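You operate a simulated robot arm through the tools that you are given. There is no shell and no other tool.

Carry out the task below with a simulated robot arm. There is one attempt and no reset: what you move stays moved.

Task
Raise the mast and bolt it upright.
Fine: pawl on, then brake off; wind till it stands, then push the lock bolt home.
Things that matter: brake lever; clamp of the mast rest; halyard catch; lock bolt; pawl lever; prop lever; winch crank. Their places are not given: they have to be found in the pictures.

It is judged by the outcome, as a careful person would: the job done as asked, and still so three seconds after it is handed in. It fails if anything else is knocked over, pushed out of place, dropped, spilled or broken.

Robot
A 7-joint arm with a two-finger parallel gripper, fixed in place. Base frame: the origin is at the foot of the arm, x ahead of it, y to its left, z up. Lengths are in m, angles in degrees, forces in N, time in s.
Its first joint turns from -166.0 to 166.0 degrees. Payload 4.4 kg.
The TCP is the grasp point between the finger pads, 0.023 m short of the fingertips. In the tool frame z runs along the fingers and y along their closing line. Largest opening 0.094 m; finger width 0.038, thickness 0.01; the body of the gripper, 0.054 by 0.096 m, starts 0.039 m behind the TCP.
Orientation is that of the tool frame in the base frame, as a unit quaternion [x, y, z, w]. With the fingers straight down and closing along the base's y, the tool's x points along the base's -x, its y along +y and its z along -z.

Tools
- The arm moves only by the tool nudge_tool. Its argument "motion" is a list of rows, each an object (a shift or turn left out is 0, a gripper value left out holds the last) with "slide": the shift along the base's x, y, z in m, a list of three; "rotation": the turn, a rotation vector about the base's x, y, z in degrees, a list of three. In form: [{"slide": [tx, ty, tz], "rotation": [wx, wy, wz]}, ...]. A call has 1 to 20 rows; each row is the pose to reach, as a shift and turn from the pose commanded when the call began. "fingers" is the finger opening in m, from 0 to 0.094, set as the call begins (left out, the last holds). A row lasts 0.2 s, in which the tool goes at most 0.05 m and 8.6 degrees; a call with a longer step from one row to the next is refused whole, and so is a gripper value outside its range. A pose out of reach is approached as far as the arm can. The call stops where the force on the tool passes 90 N (or 10 N more than at its start, if that is more) or the arm is blocked; 0.2 s more then pass. Each finger travels about 0.072 m/s and halts on what it meets, pressing with about 24 N; the grip force reading is that of the motor and also rises with nothing between the fingers. The clock runs only during rows and for 0.2 s after the last one: add rows that repeat a pose to give the fingers time. The reply holds the time, the measured pose of the TCP, the force on the tool along the base axes, the opening and the grip force, in the units named above and with some noise, with the torque about the TCP (base axes, N m) and any sound that the robot's microphone picked up.
- Cameras (640 x 400 px; columns grow to the right, rows downward): "scene" is fixed at [0.3972, -0.4986, 1.4274]; the picture's right is [0.90, -0.44, 0.00], its down [-0.25, -0.52, -0.82] and it looks along [0.36, 0.73, -0.57] (base axes); focal length 357 px, centre (320, 200). "wrist" rides on the gripper at [0.086, 0.016, -0.074] in the tool frame; the picture's right is [-0.18, 0.98, 0.00], its down [-0.58, -0.11, -0.81] and it looks along [-0.79, -0.15, 0.59] (tool axes); focal length 243 px, centre (320, 200).
- capture(camera): a new picture of that camera. It takes no simulated time.
- locate(camera, pixels): for up to 12 pixels [column, row] of the newest picture of that camera ("zoom" is the newest enlarged one), the place [x, y, z] in the base frame of the surface seen there, good to about 0.003 m. It takes no simulated time.
- inspect(camera, box): a new picture of the part [left, top, right, bottom] of that camera's present view, enlarged. It takes no simulated time.
- job_done(): hands the job in; it is judged then, once.

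Unless the task says otherwise, let go and move clear before handing in.

The tools are called after "Emit:" as a command line: name --argument value ..., lists and objects as JSON in quotes. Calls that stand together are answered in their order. nudge_tool: Moves the arm, as the interface text tells. Its arguments: {"type":"object","properties":{"motion":{"type":"array","items":{"type":"object","properties":{"slide":{"type":"array","items":{"type":"number"}},"rotation":{"type":"array","items":{"type":"number"}}}}},"fingers":{"type":"number"}},"required":["motion"]} The other tools are called the same way: capture (camera) takes a picture; locate (camera, pixels) gives the place of the surface under pixels of a picture; inspect (camera, box) takes an enlarged picture of a part of a camera's view; job_done () hands the job in.

At the start:

```text
time_s: 0.0
tool_pos: [0.7067, 0.2026, 1.006]
tool_rot: [0.0, 1.0, 0.0, 0.0]
contact_force: [0.1, 0.4, 0.0]
moment: [-0.01, 0.01, 0.03]
gripper_width: 0.0939
grasp_force: 0.0
```

scene: 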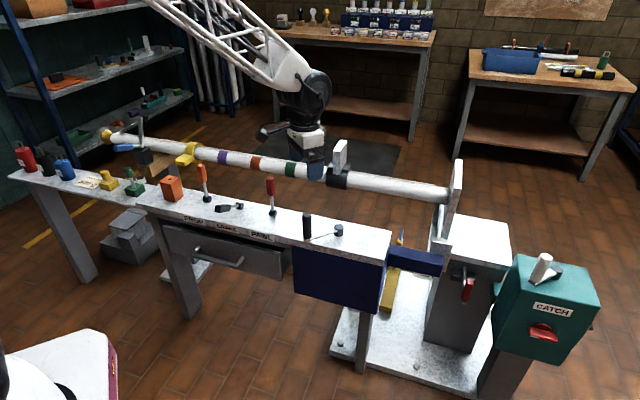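
wrist: 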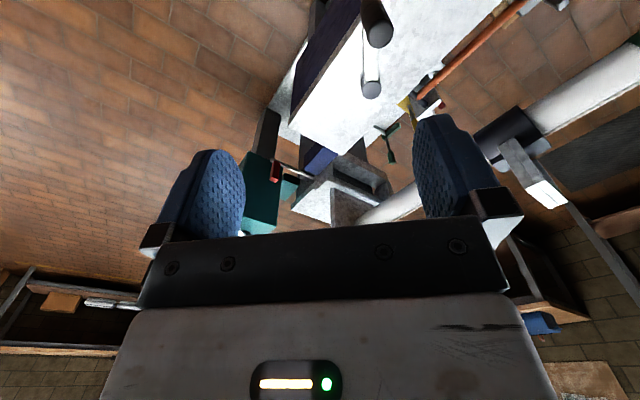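

The scene picture shows a bench with levers at about (203,180), (270,195), (307,225), a mast lying along (105,135)-(450,195), and a green box marked CATCH at (545,305). I'll enlarge these regions before moving.

Emit:
inspect --camera "scene" --box '[140, 150, 300, 250]'

Emit:
inspect --camera "scene" --box '[280, 130, 520, 280]'

Emit:
inspect --camera "scene" --box '[400, 220, 620, 380]'

Emit:
inspect --camera "scene" --box '[0, 100, 240, 250]'

```text
4.00 times, centred on (220, 200) of scene
```

zoom: 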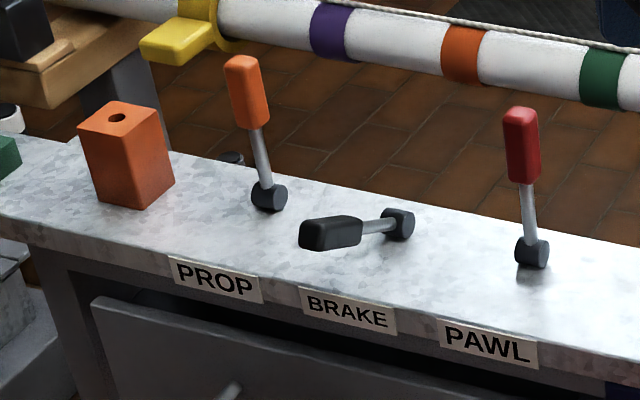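

```text
2.67 times, centred on (400, 205) of scene
```

zoom: 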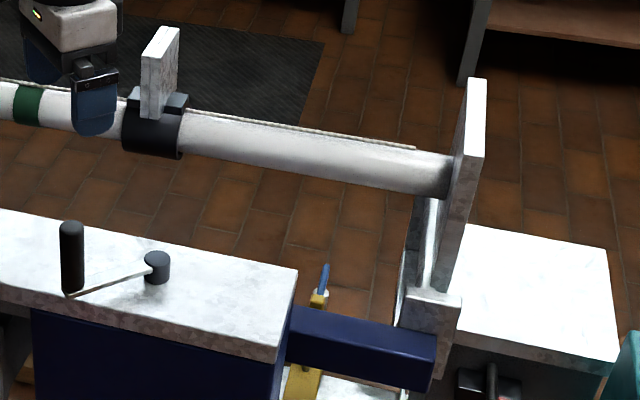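

```text
2.50 times, centred on (510, 300) of scene
```

zoom: 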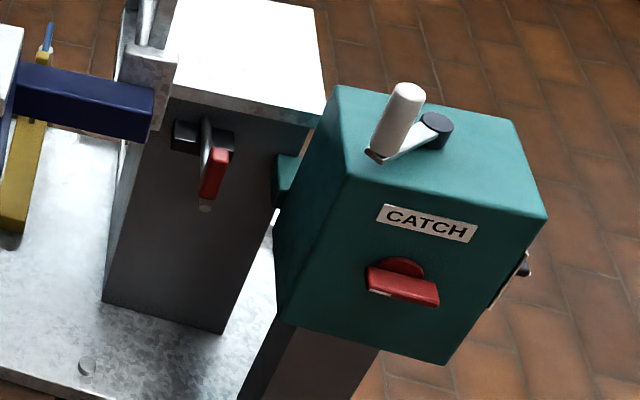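

```text
2.67 times, centred on (120, 175) of scene
```

zoom: 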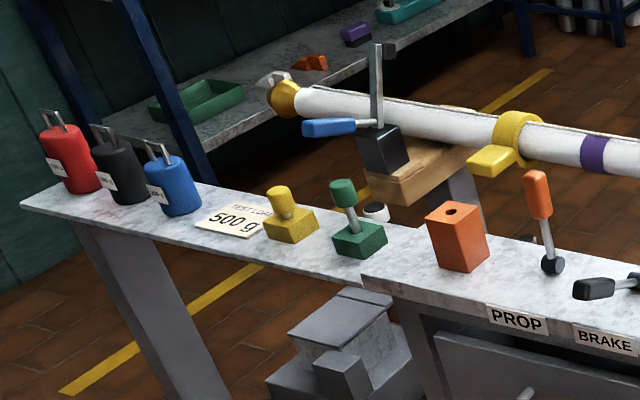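

The bench holds PROP (orange, 203,180), BRAKE (black, lying at 225,208) and PAWL (red, 270,195) levers; there are two cranks (307,225 on the bench and 540,268 on the green box). I'll get positions of these parts.

Emit:
capture --camera "scene"

Emit:
locate --camera "scene" --pixels '[[202, 170], [207, 199], [222, 208], [240, 206], [270, 184], [273, 213], [307, 215], [307, 237], [338, 229], [338, 250], [300, 200], [385, 240]]'

Emit:
locate --camera "scene" --pixels '[[541, 268], [558, 270], [544, 332], [467, 290], [463, 272], [480, 240], [455, 200], [440, 240], [415, 262], [402, 237], [123, 147], [140, 125]]'

Emit:
locate --camera "scene" --pixels '[[105, 135], [187, 155], [180, 160], [230, 160], [338, 178], [340, 155], [430, 190], [145, 155], [150, 170], [172, 188], [605, 320], [390, 290]]'

```text
taken
```

scene: 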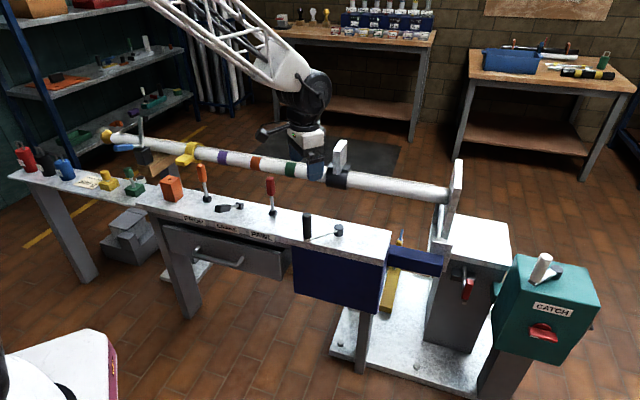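

```text
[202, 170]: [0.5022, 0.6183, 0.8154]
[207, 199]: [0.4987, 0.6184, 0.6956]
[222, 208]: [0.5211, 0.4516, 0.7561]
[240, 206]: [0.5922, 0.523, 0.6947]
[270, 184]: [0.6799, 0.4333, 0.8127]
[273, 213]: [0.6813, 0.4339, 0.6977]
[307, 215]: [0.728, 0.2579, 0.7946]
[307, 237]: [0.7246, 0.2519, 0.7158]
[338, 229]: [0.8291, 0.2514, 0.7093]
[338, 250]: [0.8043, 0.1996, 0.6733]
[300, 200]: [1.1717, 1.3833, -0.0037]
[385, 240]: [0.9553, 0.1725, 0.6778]
```

```text
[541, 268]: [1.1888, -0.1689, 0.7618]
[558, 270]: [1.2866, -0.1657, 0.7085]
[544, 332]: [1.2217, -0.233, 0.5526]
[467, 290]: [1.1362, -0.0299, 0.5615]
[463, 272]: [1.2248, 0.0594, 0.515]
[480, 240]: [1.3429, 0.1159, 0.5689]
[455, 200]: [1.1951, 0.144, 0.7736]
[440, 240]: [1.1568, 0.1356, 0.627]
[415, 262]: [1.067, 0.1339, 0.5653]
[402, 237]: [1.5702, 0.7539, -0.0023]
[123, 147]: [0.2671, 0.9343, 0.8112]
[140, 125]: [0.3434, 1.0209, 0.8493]
```

```text
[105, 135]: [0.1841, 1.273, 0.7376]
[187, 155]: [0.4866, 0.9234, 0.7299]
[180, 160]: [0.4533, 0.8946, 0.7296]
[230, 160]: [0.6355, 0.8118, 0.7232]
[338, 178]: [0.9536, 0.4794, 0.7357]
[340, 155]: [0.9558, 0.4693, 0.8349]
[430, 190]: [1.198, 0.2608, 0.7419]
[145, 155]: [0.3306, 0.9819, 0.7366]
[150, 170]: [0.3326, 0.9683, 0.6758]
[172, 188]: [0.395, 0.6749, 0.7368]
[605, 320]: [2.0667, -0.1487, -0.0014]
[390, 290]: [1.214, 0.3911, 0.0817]
```

The bench levers are along a line from (0.50,0.62) to (0.83,0.25), top at z≈0.67; the mast lies at z≈0.74 behind it. I'll look closer at the winch, mast foot and the rest clamp with enlarged pictures.

Emit:
inspect --camera "scene" --box '[420, 225, 520, 310]'

Emit:
inspect --camera "scene" --box '[90, 110, 210, 190]'

Emit:
inspect --camera "scene" --box '[280, 190, 460, 320]'

Emit:
inspect --camera "wrist" --box '[230, 80, 450, 240]'

Emit:
inspect --camera "scene" --box '[300, 130, 380, 200]'

Emit:
inspect --camera "scene" --box '[480, 240, 610, 370]'

```text
4.71 times, centred on (470, 268) of scene
```

zoom: 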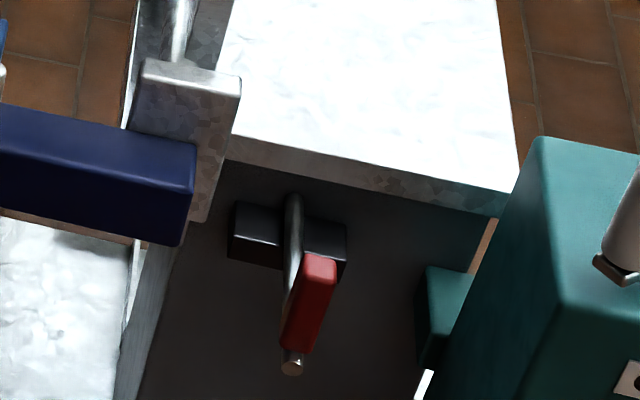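

```text
5.00 times, centred on (150, 150) of scene
```

zoom: 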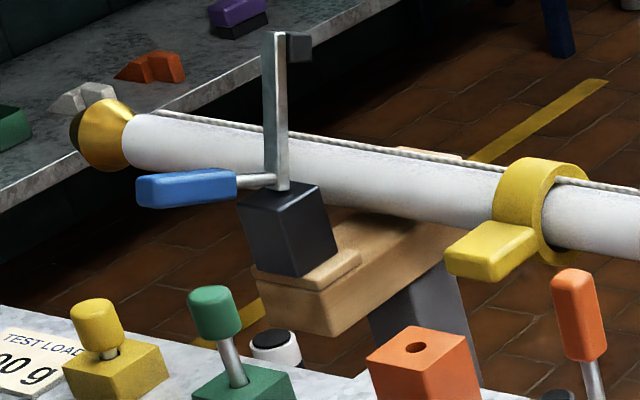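

```text
3.08 times, centred on (370, 255) of scene
```

zoom: 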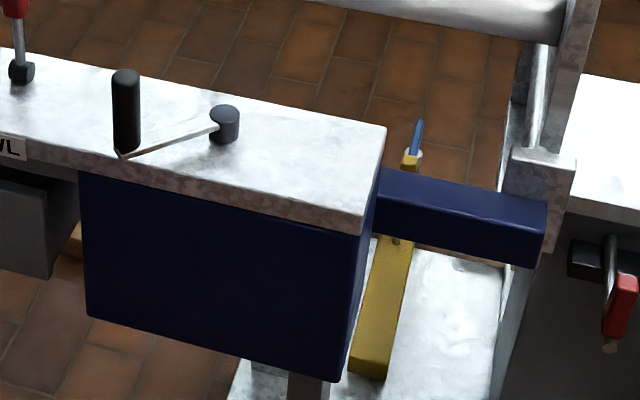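

```text
2.50 times, centred on (340, 160) of wrist
```

zoom: 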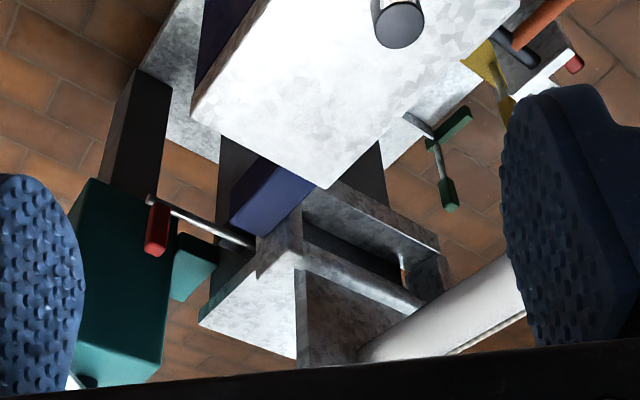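

```text
5.71 times, centred on (340, 165) of scene
```

zoom: 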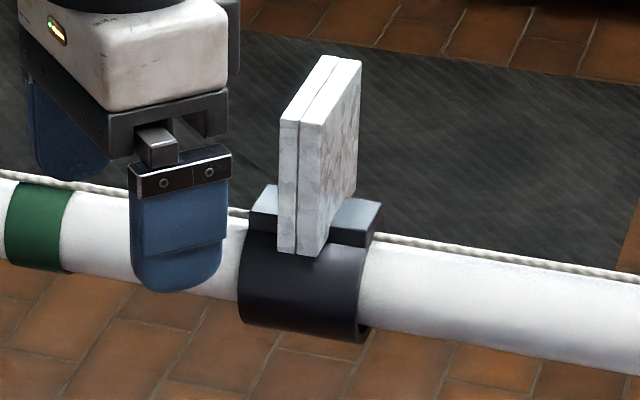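

```text
3.08 times, centred on (545, 305) of scene
```

zoom: 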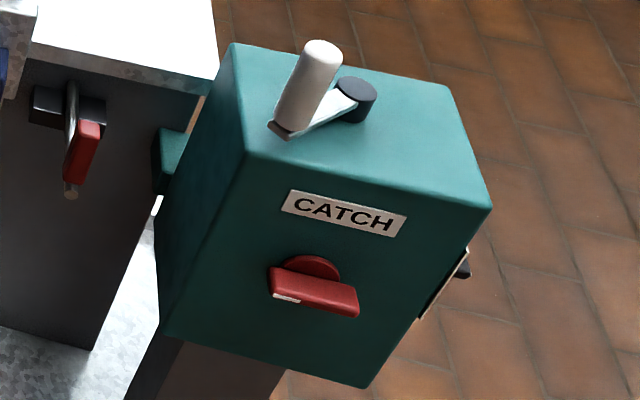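

The lock bolt looks like the rod with red handle at scene (467,290), and the green CATCH box has a red turn knob (544,332) plus a crank. Before touching anything I'll move the wrist camera high and turned toward the mast rest clamp (blue handle at 123,147) to see its state.

Emit:
nudge_tool --motion '[{"slide": [-0.03, 0.025, 0.01], "rotation": [0, 0, 7.5]}, {"slide": [-0.06, 0.05, 0.02], "rotation": [0, 0, 15]}, {"slide": [-0.09, 0.075, 0.03], "rotation": [0, 0, 22.5]}, {"slide": [-0.12, 0.1, 0.04], "rotation": [0, 0, 30]}, {"slide": [-0.15, 0.125, 0.05], "rotation": [0, 0, 37.5]}, {"slide": [-0.18, 0.15, 0.06], "rotation": [0, 0, 45]}, {"slide": [-0.21, 0.175, 0.07], "rotation": [0, 0, 52.5]}, {"slide": [-0.24, 0.2, 0.08], "rotation": [0, 0, 60]}, {"slide": [-0.27, 0.225, 0.09], "rotation": [0, 0, 67.5]}, {"slide": [-0.3, 0.25, 0.1], "rotation": [0, 0, 75]}, {"slide": [-0.33, 0.275, 0.1], "rotation": [0, 0, 82.5]}, {"slide": [-0.36, 0.3, 0.1], "rotation": [0, 0, 90]}, {"slide": [-0.36, 0.3, 0.1], "rotation": [0, 0, 90]}]'

Emit:
capture --camera "wrist"

```text
time_s: 2.8
tool_pos: [0.3454, 0.5018, 1.1056]
tool_rot: [0.708, -0.706, -0.001, -0.001]
contact_force: [0.2, -0.5, -1.0]
moment: [-0.02, 0.0, -0.01]
gripper_width: 0.094
grasp_force: 0.1
```

```text
taken
```

wrist: 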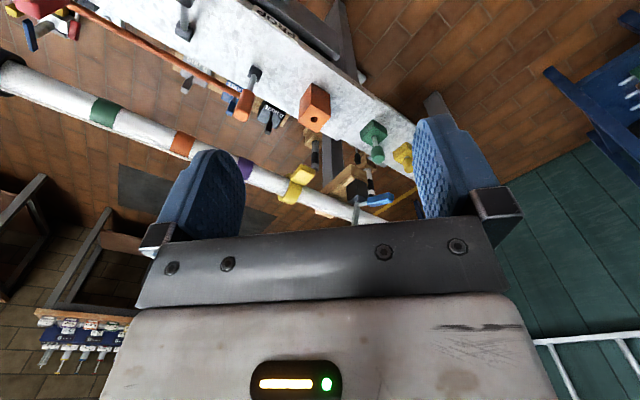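

The wrist view (upside down) shows an orange rod running from near the PROP lever (240,100) along behind the bench to (70,10), and the rest clamp at (370,195). I'll enlarge those.

Emit:
inspect --camera "wrist" --box '[270, 110, 420, 230]'

Emit:
inspect --camera "wrist" --box '[0, 0, 280, 140]'

Emit:
inspect --camera "scene" --box '[200, 120, 480, 300]'

```text
3.33 times, centred on (345, 170) of wrist
```

zoom: 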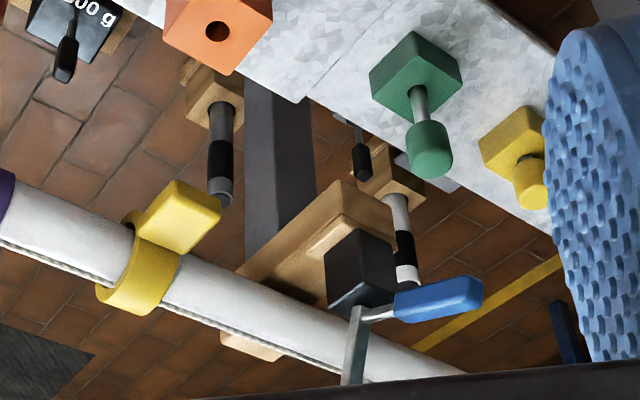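

```text
2.29 times, centred on (140, 70) of wrist
```

zoom: 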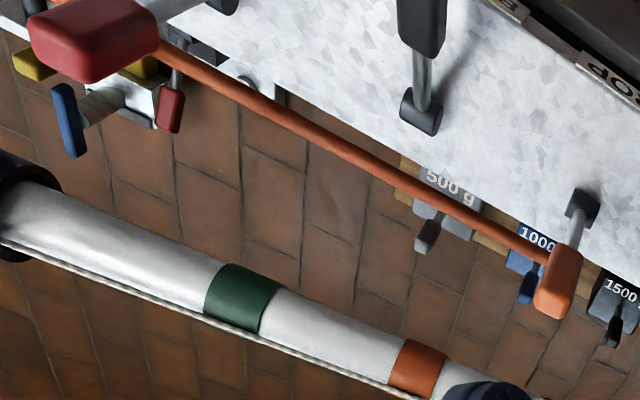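

```text
2.22 times, centred on (340, 210) of scene
```

zoom: 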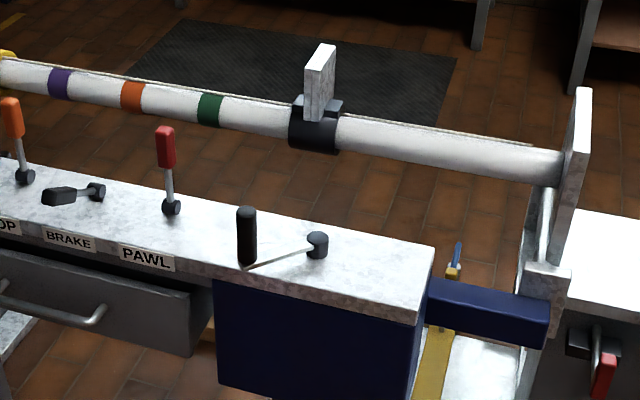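

I'll locate the orange rod's ends and the clamp details in the wrist picture.

Emit:
capture --camera "wrist"

Emit:
locate --camera "wrist" --pixels '[[80, 25], [150, 55], [220, 90], [244, 105], [254, 75], [187, 30], [40, 35], [74, 48], [382, 200], [376, 205], [378, 190], [357, 215]]'

Emit:
locate --camera "wrist" --pixels '[[300, 178], [290, 195], [312, 110], [375, 133], [403, 155], [360, 175], [328, 150], [105, 112], [50, 95], [5, 75], [60, 30], [10, 15]]'

```text
taken
```

wrist: 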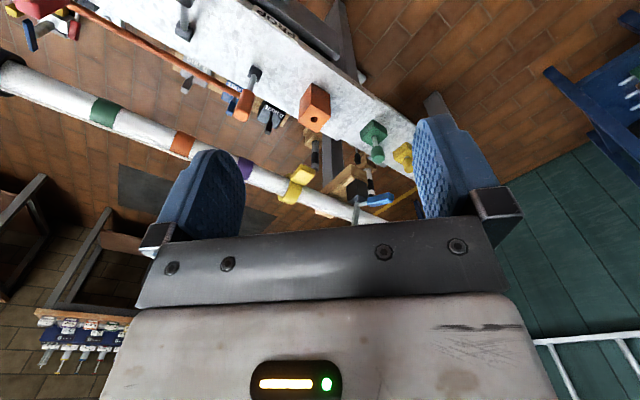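

```text
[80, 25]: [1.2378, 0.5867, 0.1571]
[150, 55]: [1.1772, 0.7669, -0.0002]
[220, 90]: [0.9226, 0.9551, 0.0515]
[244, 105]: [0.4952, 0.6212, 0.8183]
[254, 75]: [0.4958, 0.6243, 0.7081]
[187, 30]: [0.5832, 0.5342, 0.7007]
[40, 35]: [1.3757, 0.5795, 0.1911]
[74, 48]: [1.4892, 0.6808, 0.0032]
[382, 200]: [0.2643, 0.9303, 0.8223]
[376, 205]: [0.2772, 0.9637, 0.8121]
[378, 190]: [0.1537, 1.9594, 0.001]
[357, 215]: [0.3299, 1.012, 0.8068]
```

```text
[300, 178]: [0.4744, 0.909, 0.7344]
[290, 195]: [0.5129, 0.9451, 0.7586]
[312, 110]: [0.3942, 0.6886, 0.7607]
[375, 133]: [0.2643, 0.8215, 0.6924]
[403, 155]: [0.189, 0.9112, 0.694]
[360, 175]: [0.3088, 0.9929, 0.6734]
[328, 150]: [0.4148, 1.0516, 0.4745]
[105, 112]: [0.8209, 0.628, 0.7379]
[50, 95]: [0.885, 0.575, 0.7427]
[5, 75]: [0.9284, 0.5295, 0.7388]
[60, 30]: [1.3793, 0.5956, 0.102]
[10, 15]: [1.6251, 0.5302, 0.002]
```

The clamp bar stands upright beside the mast (358,215 in wrist view) with its handle pointing away from the mast, so it looks open, but I'll check it later. Next I'll carry the camera over to the mast foot and green box to look at bolt, catch and cranks.

Emit:
nudge_tool --motion '[{"slide": [0.029, -0.036, 0], "rotation": [0, 0, -6]}, {"slide": [0.058, -0.072, 0], "rotation": [0, 0, -12]}, {"slide": [0.087, -0.108, 0], "rotation": [0, 0, -18]}, {"slide": [0.116, -0.144, 0], "rotation": [0, 0, -24]}, {"slide": [0.145, -0.18, 0], "rotation": [0, 0, -30]}, {"slide": [0.174, -0.216, 0], "rotation": [0, 0, -36]}, {"slide": [0.203, -0.252, 0], "rotation": [0, 0, -42]}, {"slide": [0.232, -0.288, 0], "rotation": [0, 0, -48]}, {"slide": [0.261, -0.324, 0], "rotation": [0, 0, -54]}, {"slide": [0.29, -0.36, 0], "rotation": [0, 0, -60]}, {"slide": [0.319, -0.396, 0], "rotation": [0, 0, -66]}, {"slide": [0.348, -0.432, 0], "rotation": [0, 0, -72]}, {"slide": [0.377, -0.468, 0], "rotation": [0, 0, -78]}, {"slide": [0.4, -0.5, -0.02], "rotation": [0, 0, -84]}, {"slide": [0.4, -0.5, -0.06], "rotation": [0, 0, -90]}, {"slide": [0.4, -0.5, -0.1], "rotation": [0, 0, -90]}, {"slide": [0.4, -0.5, -0.1], "rotation": [0, 0, -90]}]'

Emit:
capture --camera "wrist"

Emit:
capture --camera "scene"

```text
time_s: 6.4
tool_pos: [0.7443, 0.0015, 1.0042]
tool_rot: [0.0, 1.0, 0.0, 0.0]
contact_force: [-0.5, 0.3, 0.5]
moment: [-0.04, 0.01, -0.03]
gripper_width: 0.0938
grasp_force: 0.0
```

```text
taken
```

wrist: 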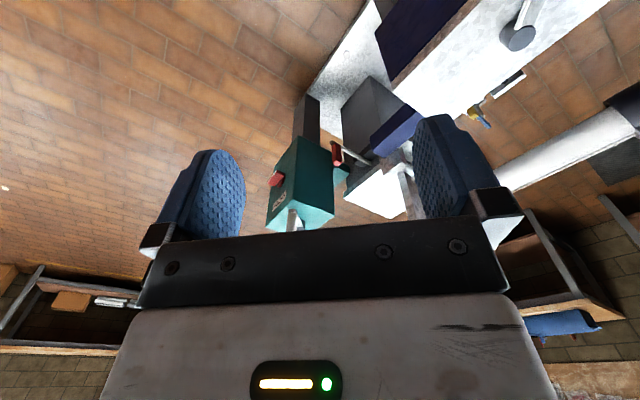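

```text
taken
```

scene: 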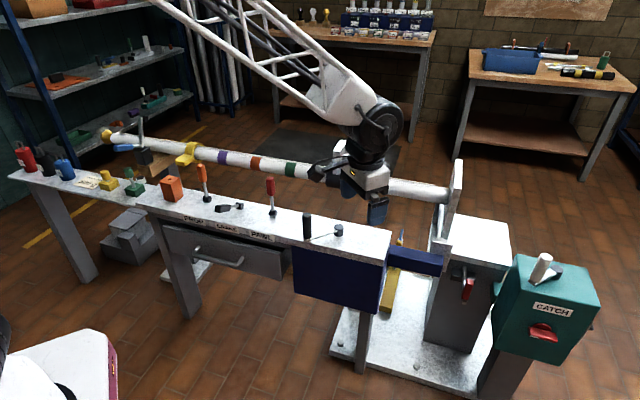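

I'm now over the mast foot; the red handle is at wrist (336,152) and the green box at (300,190). Enlarging.

Emit:
inspect --camera "wrist" --box '[250, 80, 430, 240]'

Emit:
locate --camera "wrist" --pixels '[[336, 152], [337, 163], [350, 157], [365, 161], [277, 179], [280, 197], [304, 190], [292, 222], [380, 130], [395, 190], [385, 205], [405, 180]]'

```text
2.50 times, centred on (340, 160) of wrist
```

zoom: 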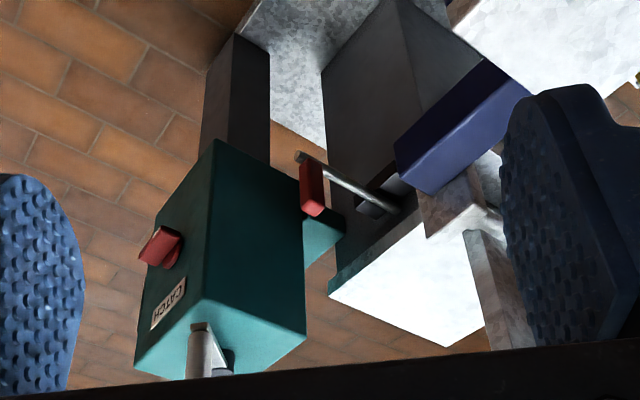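

```text
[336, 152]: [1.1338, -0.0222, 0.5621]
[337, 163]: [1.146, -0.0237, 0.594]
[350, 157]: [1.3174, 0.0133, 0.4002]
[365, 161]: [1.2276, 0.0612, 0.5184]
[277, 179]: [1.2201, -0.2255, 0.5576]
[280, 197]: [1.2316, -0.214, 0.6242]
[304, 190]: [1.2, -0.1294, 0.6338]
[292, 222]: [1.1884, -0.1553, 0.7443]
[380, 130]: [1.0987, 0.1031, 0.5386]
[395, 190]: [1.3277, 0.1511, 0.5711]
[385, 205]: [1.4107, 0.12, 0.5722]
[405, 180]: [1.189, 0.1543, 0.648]
```

The bolt rod points along (+x,+y) into the dark block with its red handle standing up near (1.14,-0.02,0.58). I'll swing the camera to the -y side to see the CATCH face and the bolt end straight on.

Emit:
nudge_tool --motion '[{"slide": [0, -0.045, 0], "rotation": [0, 0, 5]}, {"slide": [0, -0.09, 0], "rotation": [0, 0, 10]}, {"slide": [0, -0.135, 0], "rotation": [0, 0, 15]}, {"slide": [0, -0.18, -0.01], "rotation": [0, 0, 20]}, {"slide": [0, -0.225, -0.02], "rotation": [0, 0, 25]}, {"slide": [0, -0.27, -0.03], "rotation": [0, 0, 30]}, {"slide": [0, -0.315, -0.05], "rotation": [0, 0, 35]}, {"slide": [0, -0.36, -0.07], "rotation": [0, 0, 40]}, {"slide": [0, -0.405, -0.09], "rotation": [0, 0, 45]}, {"slide": [0, -0.45, -0.11], "rotation": [0, 0, 50]}, {"slide": [0, -0.47, -0.14], "rotation": [0, 0, 55]}, {"slide": [0, -0.47, -0.14], "rotation": [0, 0, 55]}]'

Emit:
capture --camera "wrist"

```text
time_s: 9.0
tool_pos: [0.7455, -0.4693, 0.865]
tool_rot: [-0.461, 0.887, 0.0, 0.0]
contact_force: [-1.0, -0.5, 0.4]
moment: [-0.01, -0.01, 0.03]
gripper_width: 0.0942
grasp_force: 0.0
```

```text
taken
```

wrist: 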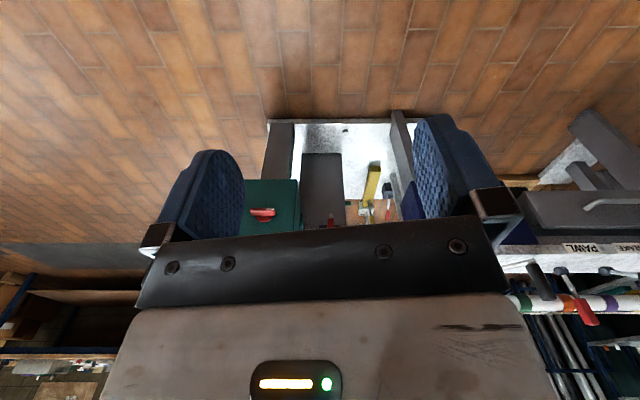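

Objects fall just behind the gripper edge, so I'll raise the camera to see the catch and bolt fully.

Emit:
nudge_tool --motion '[{"slide": [0.01, 0.02, 0.045]}, {"slide": [0.02, 0.04, 0.09]}, {"slide": [0.03, 0.06, 0.13]}, {"slide": [0.04, 0.08, 0.17]}, {"slide": [0.05, 0.1, 0.2]}, {"slide": [0.05, 0.1, 0.2]}]'

Emit:
capture --camera "wrist"

Emit:
inspect --camera "wrist" --box '[220, 90, 440, 240]'

```text
refused: row 1 steps farther than a row can; nothing moved
```

```text
taken
```

wrist: 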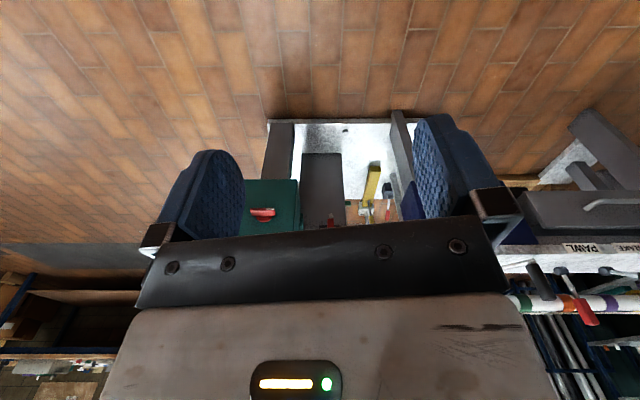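

```text
2.67 times, centred on (330, 165) of wrist
```

zoom: 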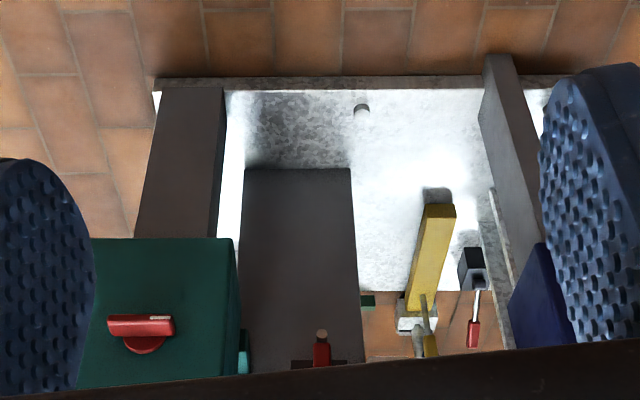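

The first row was too long; I'll raise with smaller steps.

Emit:
nudge_tool --motion '[{"slide": [0.008, 0.017, 0.04]}, {"slide": [0.016, 0.034, 0.08]}, {"slide": [0.024, 0.051, 0.12]}, {"slide": [0.032, 0.068, 0.16]}, {"slide": [0.04, 0.085, 0.2]}, {"slide": [0.048, 0.1, 0.23]}, {"slide": [0.048, 0.1, 0.23]}]'

Emit:
capture --camera "wrist"

Emit:
inspect --camera "wrist" --box '[220, 90, 440, 240]'

```text
time_s: 10.6
tool_pos: [0.7933, -0.3662, 1.0955]
tool_rot: [-0.461, 0.887, 0.0, 0.0]
contact_force: [-0.2, 0.1, 0.1]
moment: [0.0, -0.02, 0.01]
gripper_width: 0.0939
grasp_force: 0.0
```

```text
taken
```

wrist: 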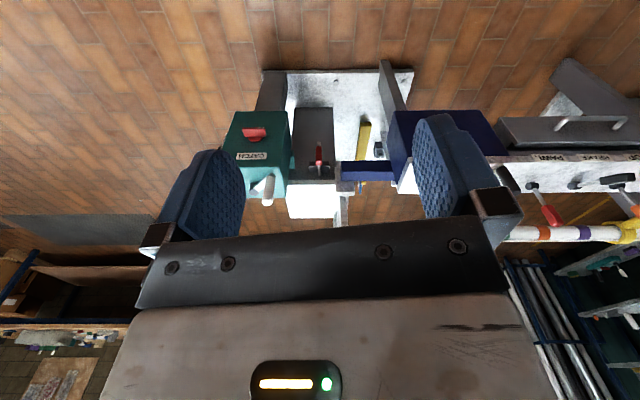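

```text
2.67 times, centred on (330, 165) of wrist
```

zoom: 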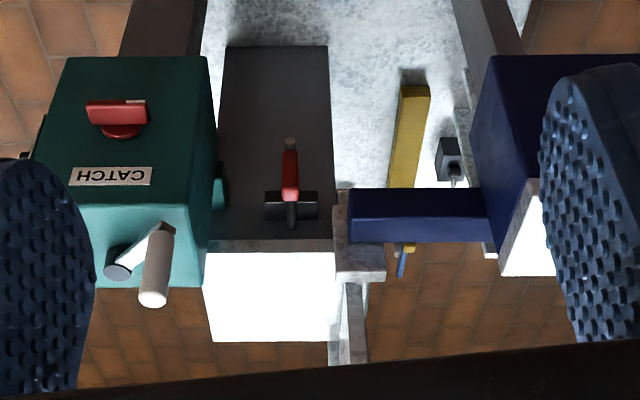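

Clear view now: bolt rod and red handle at zoom (290,170) end-on, CATCH knob at (118,110), navy gearbox beam joining the mast foot bracket at (360,240). I'll locate key points here.

Emit:
locate --camera "zoom" --pixels '[[290, 145], [290, 170], [290, 195], [291, 215], [277, 205], [118, 108], [140, 103], [117, 265], [155, 290], [360, 205], [400, 265], [415, 110]]'

Emit:
inspect --camera "wrist" --box '[290, 120, 350, 180]'

Emit:
inspect --camera "wrist" --box '[480, 100, 640, 250]'

Emit:
inspect --camera "wrist" --box '[330, 100, 400, 240]'

```text
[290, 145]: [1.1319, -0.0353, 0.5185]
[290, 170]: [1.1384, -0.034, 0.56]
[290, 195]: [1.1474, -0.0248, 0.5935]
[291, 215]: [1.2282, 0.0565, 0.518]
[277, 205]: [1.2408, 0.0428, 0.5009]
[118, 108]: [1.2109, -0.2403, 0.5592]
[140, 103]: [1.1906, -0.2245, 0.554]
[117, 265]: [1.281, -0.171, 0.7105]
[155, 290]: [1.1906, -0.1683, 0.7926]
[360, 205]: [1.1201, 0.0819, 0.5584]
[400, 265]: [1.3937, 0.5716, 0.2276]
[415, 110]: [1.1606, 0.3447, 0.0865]
```

```text
6.67 times, centred on (320, 150) of wrist
```

zoom: 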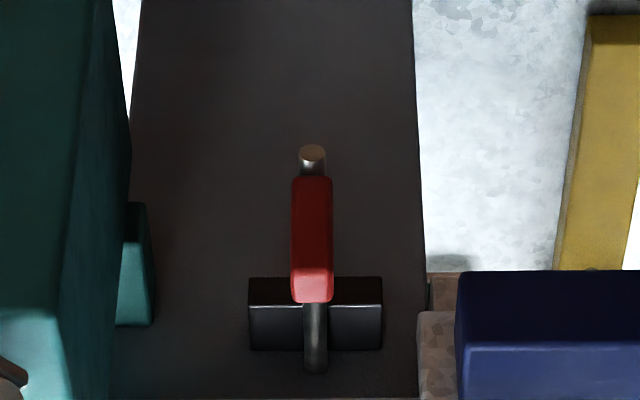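

```text
2.67 times, centred on (560, 175) of wrist
```

zoom: 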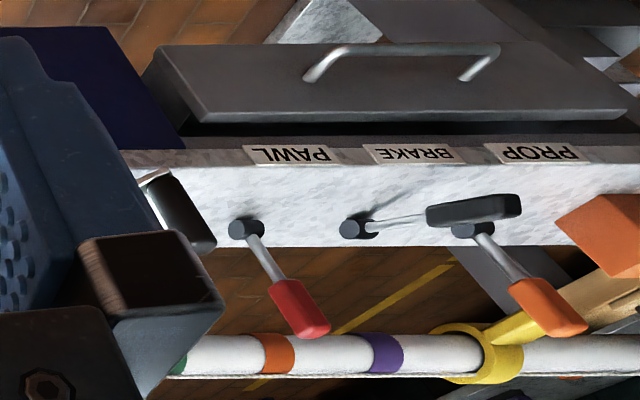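

```text
2.86 times, centred on (365, 170) of wrist
```

zoom: 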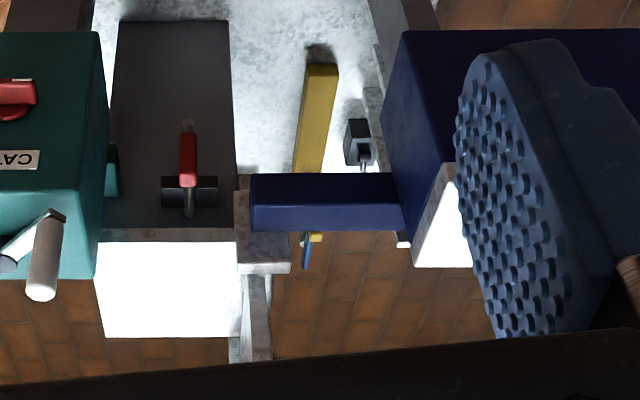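

The geometry reads as a hinged mast foot driven through the navy beam from the navy gearbox, so the bench crank with black handle is the winch crank. I'll go back to look closely at the rest clamp from above and then at the bench levers.

Emit:
nudge_tool --motion '[{"slide": [-0.02, 0.044, 0.005], "rotation": [0, 0, 1.5]}, {"slide": [-0.04, 0.088, 0.01], "rotation": [0, 0, 3]}, {"slide": [-0.06, 0.132, 0.015], "rotation": [0, 0, 4.5]}, {"slide": [-0.08, 0.176, 0.02], "rotation": [0, 0, 6]}, {"slide": [-0.1, 0.22, 0.025], "rotation": [0, 0, 7.5]}, {"slide": [-0.12, 0.264, 0.03], "rotation": [0, 0, 9]}, {"slide": [-0.14, 0.308, 0.035], "rotation": [0, 0, 10.5]}, {"slide": [-0.16, 0.352, 0.04], "rotation": [0, 0, 12]}, {"slide": [-0.18, 0.396, 0.045], "rotation": [0, 0, 13.5]}, {"slide": [-0.2, 0.44, 0.05], "rotation": [0, 0, 15]}, {"slide": [-0.22, 0.484, 0.055], "rotation": [0, 0, 17]}, {"slide": [-0.24, 0.528, 0.06], "rotation": [0, 0, 19]}, {"slide": [-0.26, 0.572, 0.065], "rotation": [0, 0, 21]}, {"slide": [-0.28, 0.616, 0.07], "rotation": [0, 0, 23]}, {"slide": [-0.3, 0.66, 0.08], "rotation": [0, 0, 25]}, {"slide": [-0.32, 0.704, 0.09], "rotation": [0, 0, 27]}, {"slide": [-0.34, 0.748, 0.1], "rotation": [0, 0, 29]}, {"slide": [-0.36, 0.792, 0.11], "rotation": [0, 0, 31]}, {"slide": [-0.38, 0.836, 0.12], "rotation": [0, 0, 33]}, {"slide": [-0.4, 0.88, 0.13], "rotation": [0, 0, 35]}]'

Emit:
nudge_tool --motion '[{"slide": [-0.01, 0.03, 0.02]}, {"slide": [-0.02, 0.06, 0.03]}, {"slide": [-0.03, 0.09, 0.03]}, {"slide": [-0.03, 0.09, 0.03]}]'

Emit:
capture --camera "wrist"

```text
time_s: 14.8
tool_pos: [0.3956, 0.5119, 1.2248]
tool_rot: [-0.706, 0.708, 0.0, 0.0]
contact_force: [-0.2, 0.7, 0.3]
moment: [0.0, 0.01, -0.01]
gripper_width: 0.094
grasp_force: 0.0
```

```text
time_s: 15.8
tool_pos: [0.364, 0.6022, 1.2554]
tool_rot: [-0.707, 0.707, 0.0, 0.0]
contact_force: [0.0, 0.2, -0.3]
moment: [-0.03, 0.01, -0.04]
gripper_width: 0.0941
grasp_force: 0.1
```

```text
taken
```

wrist: 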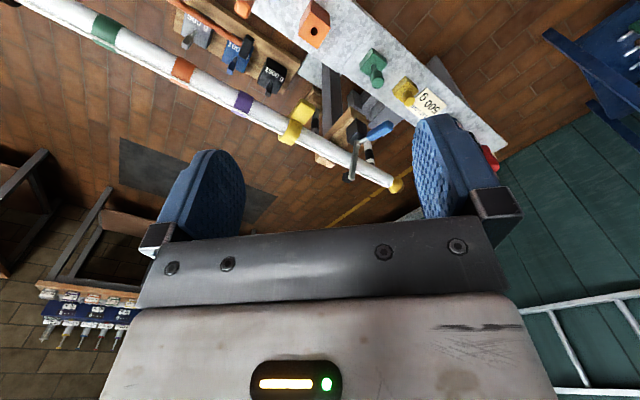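

Emit:
inspect --camera "wrist" --box '[280, 90, 420, 200]'

Emit:
inspect --camera "wrist" --box '[130, 0, 310, 120]'

Emit:
locate --camera "wrist" --pixels '[[379, 130], [370, 136], [357, 147], [353, 160], [351, 178], [356, 131], [345, 125], [365, 150], [320, 150], [397, 186], [370, 175], [302, 115]]'

```text
3.64 times, centred on (350, 145) of wrist
```

zoom: 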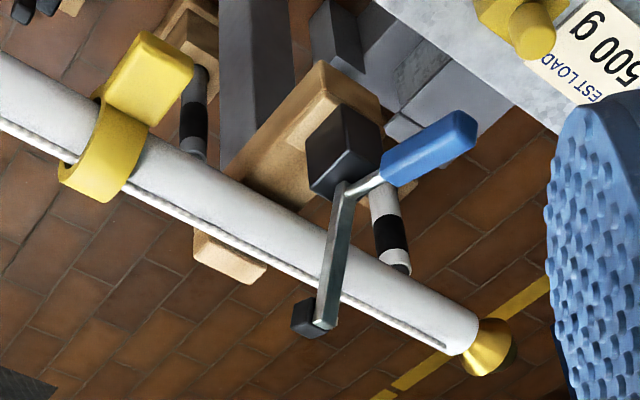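

```text
3.33 times, centred on (220, 60) of wrist
```

zoom: 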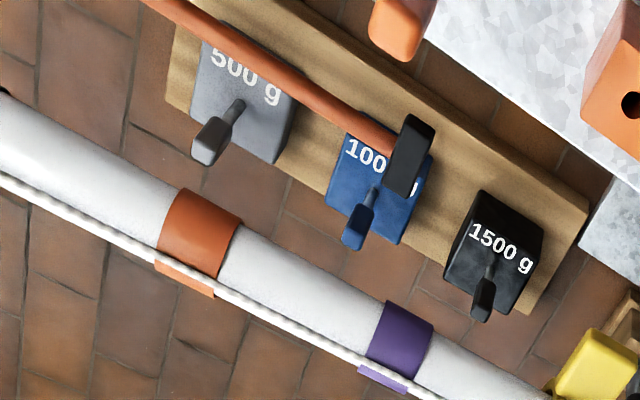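

```text
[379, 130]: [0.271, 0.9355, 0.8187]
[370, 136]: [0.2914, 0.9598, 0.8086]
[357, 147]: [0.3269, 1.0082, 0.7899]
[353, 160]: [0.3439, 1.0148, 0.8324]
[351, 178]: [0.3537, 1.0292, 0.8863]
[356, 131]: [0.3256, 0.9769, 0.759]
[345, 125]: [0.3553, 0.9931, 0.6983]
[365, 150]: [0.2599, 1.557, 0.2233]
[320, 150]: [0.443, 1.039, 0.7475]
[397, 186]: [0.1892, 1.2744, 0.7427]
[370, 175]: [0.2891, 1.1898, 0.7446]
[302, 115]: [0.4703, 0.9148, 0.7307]
```

The enlarged view shows the clamp bar upright (335,180→325,320), in front of the mast and not over it, handle out – the clamp is open. Now I'll look at the three bench levers and crank from the robot side.

Emit:
nudge_tool --motion '[{"slide": [0, -0.042, -0.01], "rotation": [0, 0, -3.5]}, {"slide": [0, -0.084, -0.02], "rotation": [0, 0, -7]}, {"slide": [0, -0.126, -0.03], "rotation": [0, 0, -10.5]}, {"slide": [0, -0.168, -0.04], "rotation": [0, 0, -14]}, {"slide": [0, -0.21, -0.05], "rotation": [0, 0, -17.5]}, {"slide": [0, -0.252, -0.06], "rotation": [0, 0, -21]}, {"slide": [0, -0.294, -0.07], "rotation": [0, 0, -24.5]}, {"slide": [0, -0.336, -0.08], "rotation": [0, 0, -28]}, {"slide": [0, -0.378, -0.09], "rotation": [0, 0, -31.5]}, {"slide": [0, -0.42, -0.1], "rotation": [0, 0, -35]}, {"slide": [0, -0.42, -0.1], "rotation": [0, 0, -35]}]'

Emit:
capture --camera "wrist"

Emit:
inspect --camera "wrist" --box '[200, 60, 460, 220]'

```text
time_s: 18.2
tool_pos: [0.3648, 0.1802, 1.1533]
tool_rot: [-0.462, 0.887, 0.001, 0.0]
contact_force: [0.4, -0.2, -0.3]
moment: [0.01, -0.01, -0.02]
gripper_width: 0.0941
grasp_force: 0.3
```

```text
taken
```

wrist: 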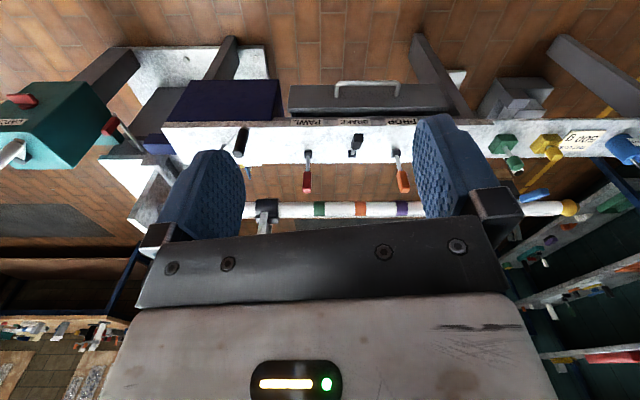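

```text
2.46 times, centred on (330, 140) of wrist
```

zoom: 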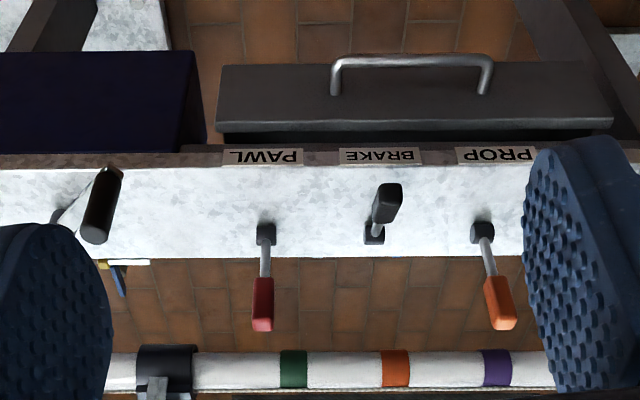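

The BRAKE lever leans toward the operator side while PAWL and PROP stand up. I'll measure the levers and crank in this view.

Emit:
locate --camera "wrist" --pixels '[[307, 190], [307, 178], [307, 165], [307, 155], [356, 138], [353, 146], [352, 155], [404, 188], [400, 170], [241, 132], [237, 155], [222, 148]]'

Emit:
inspect --camera "wrist" --box '[290, 120, 420, 210]'

Emit:
inspect --camera "wrist" --box '[90, 70, 270, 240]'

```text
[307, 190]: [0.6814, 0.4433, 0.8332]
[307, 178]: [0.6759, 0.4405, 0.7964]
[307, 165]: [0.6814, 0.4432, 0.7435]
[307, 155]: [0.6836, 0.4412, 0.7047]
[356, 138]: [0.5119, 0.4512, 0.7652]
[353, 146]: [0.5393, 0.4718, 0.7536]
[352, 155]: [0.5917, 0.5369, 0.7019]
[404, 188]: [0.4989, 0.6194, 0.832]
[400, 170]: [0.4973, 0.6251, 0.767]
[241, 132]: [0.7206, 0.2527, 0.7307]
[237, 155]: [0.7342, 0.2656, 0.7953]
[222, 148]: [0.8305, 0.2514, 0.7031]
```

```text
4.44 times, centred on (355, 165) of wrist
```

zoom: 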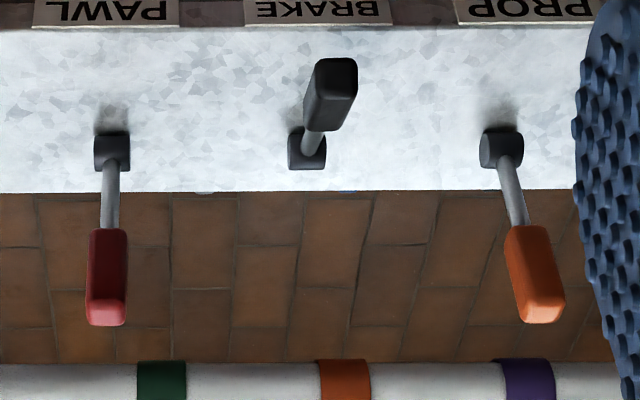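

```text
2.35 times, centred on (180, 155) of wrist
```

zoom: 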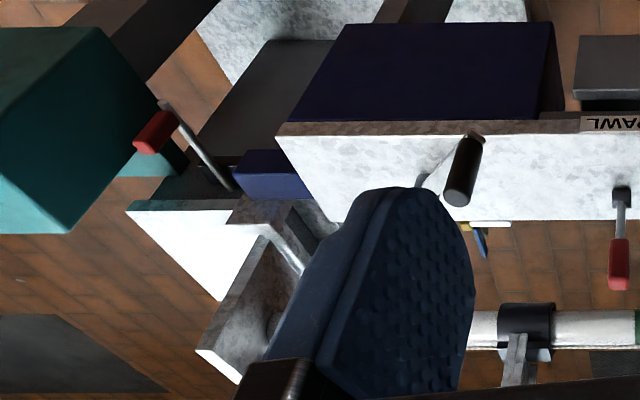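

Measurements: pawl lever stands at about (0.685,0.446), z 0.70–0.835; the brake leans ~60° toward the robot; prop upright. "On" should be the leaned position like the brake's, so I'll first line up above the pawl lever with the fingers closing along the bench direction.

Emit:
nudge_tool --motion '[{"slide": [0.032, 0.026, -0.01], "rotation": [0, 0, -1]}, {"slide": [0.064, 0.052, -0.02], "rotation": [0, 0, -2]}, {"slide": [0.096, 0.078, -0.03], "rotation": [0, 0, -3]}, {"slide": [0.128, 0.104, -0.04], "rotation": [0, 0, -4]}, {"slide": [0.16, 0.13, -0.05], "rotation": [0, 0, -5]}, {"slide": [0.192, 0.156, -0.06], "rotation": [0, 0, -6]}, {"slide": [0.224, 0.182, -0.07], "rotation": [0, 0, -7]}, {"slide": [0.256, 0.208, -0.08], "rotation": [0, 0, -8]}, {"slide": [0.288, 0.234, -0.1], "rotation": [0, 0, -9]}, {"slide": [0.3215, 0.2635, -0.12], "rotation": [0, 0, -10]}, {"slide": [0.3215, 0.2635, -0.15], "rotation": [0, 0, -10]}, {"slide": [0.3215, 0.2635, -0.15], "rotation": [0, 0, -10]}]' --fingers 0.07

Emit:
capture --camera "wrist"

Emit:
capture --camera "scene"

Emit:
inspect --camera "scene" --box '[200, 110, 340, 230]'

```text
time_s: 20.8
tool_pos: [0.6872, 0.4454, 1.0044]
tool_rot: [-0.382, 0.924, 0.001, 0.0]
contact_force: [1.0, 0.2, 0.2]
moment: [-0.04, -0.01, 0.0]
gripper_width: 0.0702
grasp_force: 0.1
```

```text
taken
```

wrist: 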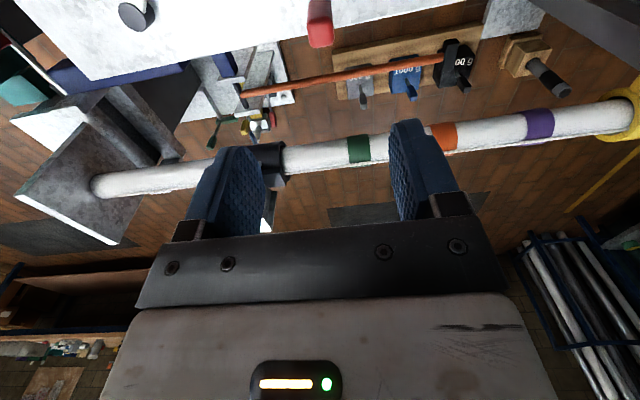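

```text
taken
```

scene: 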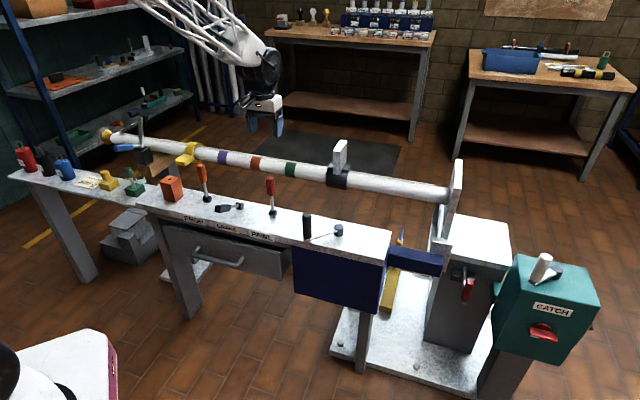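

```text
3.33 times, centred on (270, 170) of scene
```

zoom: 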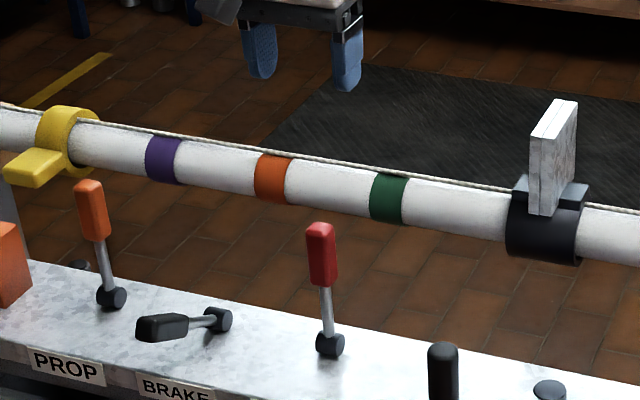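

The gripper sits right above the red PAWL handle (scene 270,184 against tool at ~265,120). I'll descend over it and close on the handle.

Emit:
nudge_tool --motion '[{"slide": [0, 0, -0.04]}, {"slide": [0, 0, -0.08]}, {"slide": [0, 0, -0.12]}, {"slide": [0, 0, -0.15]}, {"slide": [0, 0, -0.175]}, {"slide": [0, 0, -0.193]}, {"slide": [0, 0, -0.193]}]'

Emit:
inspect --camera "scene" --box '[220, 130, 320, 230]'

```text
time_s: 22.4
tool_pos: [0.6851, 0.4457, 0.8147]
tool_rot: [-0.382, 0.924, 0.0, 0.0]
contact_force: [0.0, 0.8, 0.2]
moment: [0.01, 0.02, 0.01]
gripper_width: 0.0699
grasp_force: 0.0
```

```text
4.00 times, centred on (270, 180) of scene
```

zoom: 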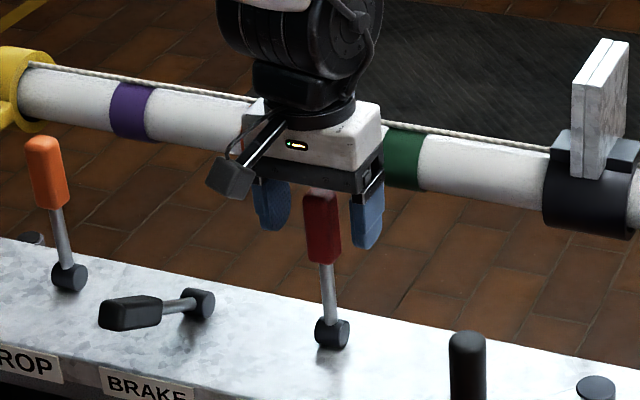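

The red handle stands between the open fingers (zoom 320,230). Closing on it.

Emit:
nudge_tool --motion '[{"slide": [0, 0, 0]}, {"slide": [0, 0, 0]}, {"slide": [0, 0, 0]}, {"slide": [0, 0, 0]}, {"slide": [0, 0, 0]}]' --fingers 0.015

```text
time_s: 23.6
tool_pos: [0.6844, 0.4451, 0.8144]
tool_rot: [-0.382, 0.924, 0.0, 0.0]
contact_force: [9.2, -7.3, -3.5]
moment: [0.18, -0.12, 0.04]
gripper_width: 0.0239
grasp_force: 45.1
```

Grip holds at 0.024 m width with a slight sideways load along the bench; I'll ease +2 mm that way and pull the lever toward the robot along its arc, first 30°.

Emit:
nudge_tool --motion '[{"slide": [0.0015, -0.0015, 0]}, {"slide": [-0.0061, -0.0091, -0.0005]}, {"slide": [-0.0135, -0.0165, -0.0019]}, {"slide": [-0.0208, -0.0238, -0.0042]}, {"slide": [-0.028, -0.031, -0.0074]}, {"slide": [-0.035, -0.038, -0.0114]}, {"slide": [-0.0416, -0.0446, -0.0163]}]'

Emit:
inspect --camera "scene" --box '[220, 130, 320, 230]'

```text
time_s: 25.2
tool_pos: [0.6452, 0.4013, 0.7969]
tool_rot: [-0.383, 0.924, 0.0, 0.0]
contact_force: [-16.3, 19.9, 4.2]
moment: [0.37, -0.23, 0.22]
gripper_width: 0.0269
grasp_force: 12.8
```

```text
4.00 times, centred on (270, 180) of scene
```

zoom: 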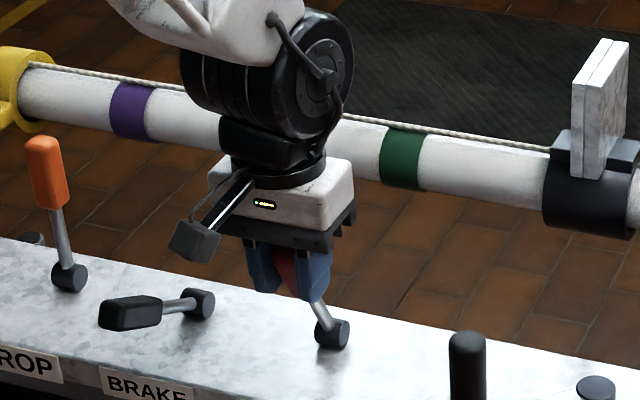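

The lever follows to about 30°. The side load swung the other way (about 25 N along the bench), so I'll shift 1.5 mm back and carry on along the arc to 60°.

Emit:
nudge_tool --motion '[{"slide": [-0.0011, 0.0011, 0]}, {"slide": [-0.00745, -0.00525, -0.0057]}, {"slide": [-0.0134, -0.0112, -0.0122]}, {"slide": [-0.019, -0.0168, -0.0194]}, {"slide": [-0.0241, -0.0219, -0.0272]}, {"slide": [-0.0286, -0.0264, -0.0357]}]'

Emit:
inspect --camera "scene" --box '[220, 130, 320, 230]'

```text
time_s: 26.6
tool_pos: [0.6151, 0.3751, 0.7607]
tool_rot: [-0.382, 0.924, 0.0, -0.001]
contact_force: [-10.9, 5.1, 17.3]
moment: [0.99, -1.06, 0.16]
gripper_width: 0.024
grasp_force: 44.9
```

```text
4.00 times, centred on (270, 180) of scene
```

zoom: 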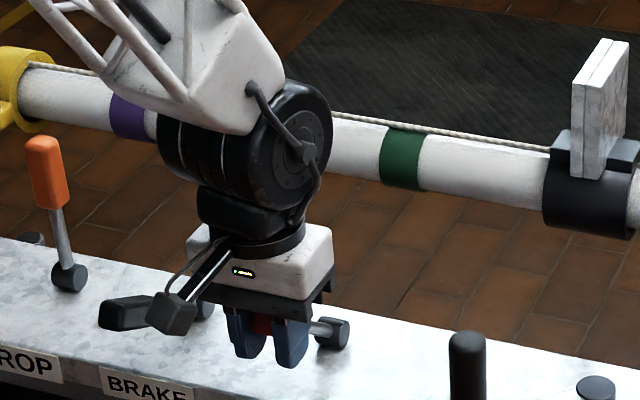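

It's at about 55–58° with a small upward reaction. I'll press a little further to its stop and watch the force.

Emit:
nudge_tool --motion '[{"slide": [-0.0022, -0.0022, -0.0045]}, {"slide": [-0.0042, -0.0042, -0.009]}, {"slide": [-0.0058, -0.0058, -0.0135]}, {"slide": [-0.0058, -0.0058, -0.0135]}]'

Emit:
inspect --camera "scene" --box '[220, 130, 320, 230]'

```text
time_s: 27.6
tool_pos: [0.61, 0.3693, 0.7465]
tool_rot: [-0.382, 0.924, 0.0, 0.001]
contact_force: [26.3, -22.4, 11.4]
moment: [1.37, -0.71, 0.05]
gripper_width: 0.0237
grasp_force: 45.7
```

```text
4.00 times, centred on (270, 180) of scene
```

zoom: 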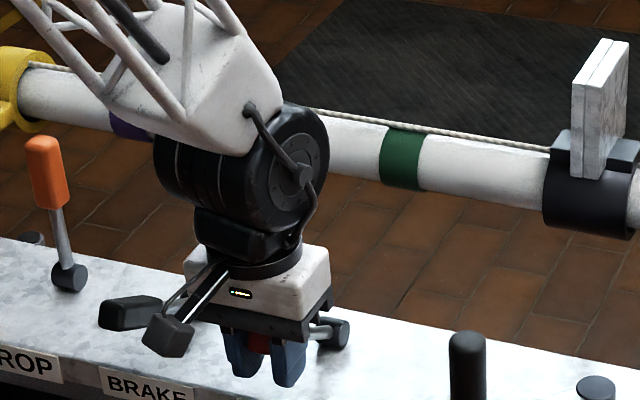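

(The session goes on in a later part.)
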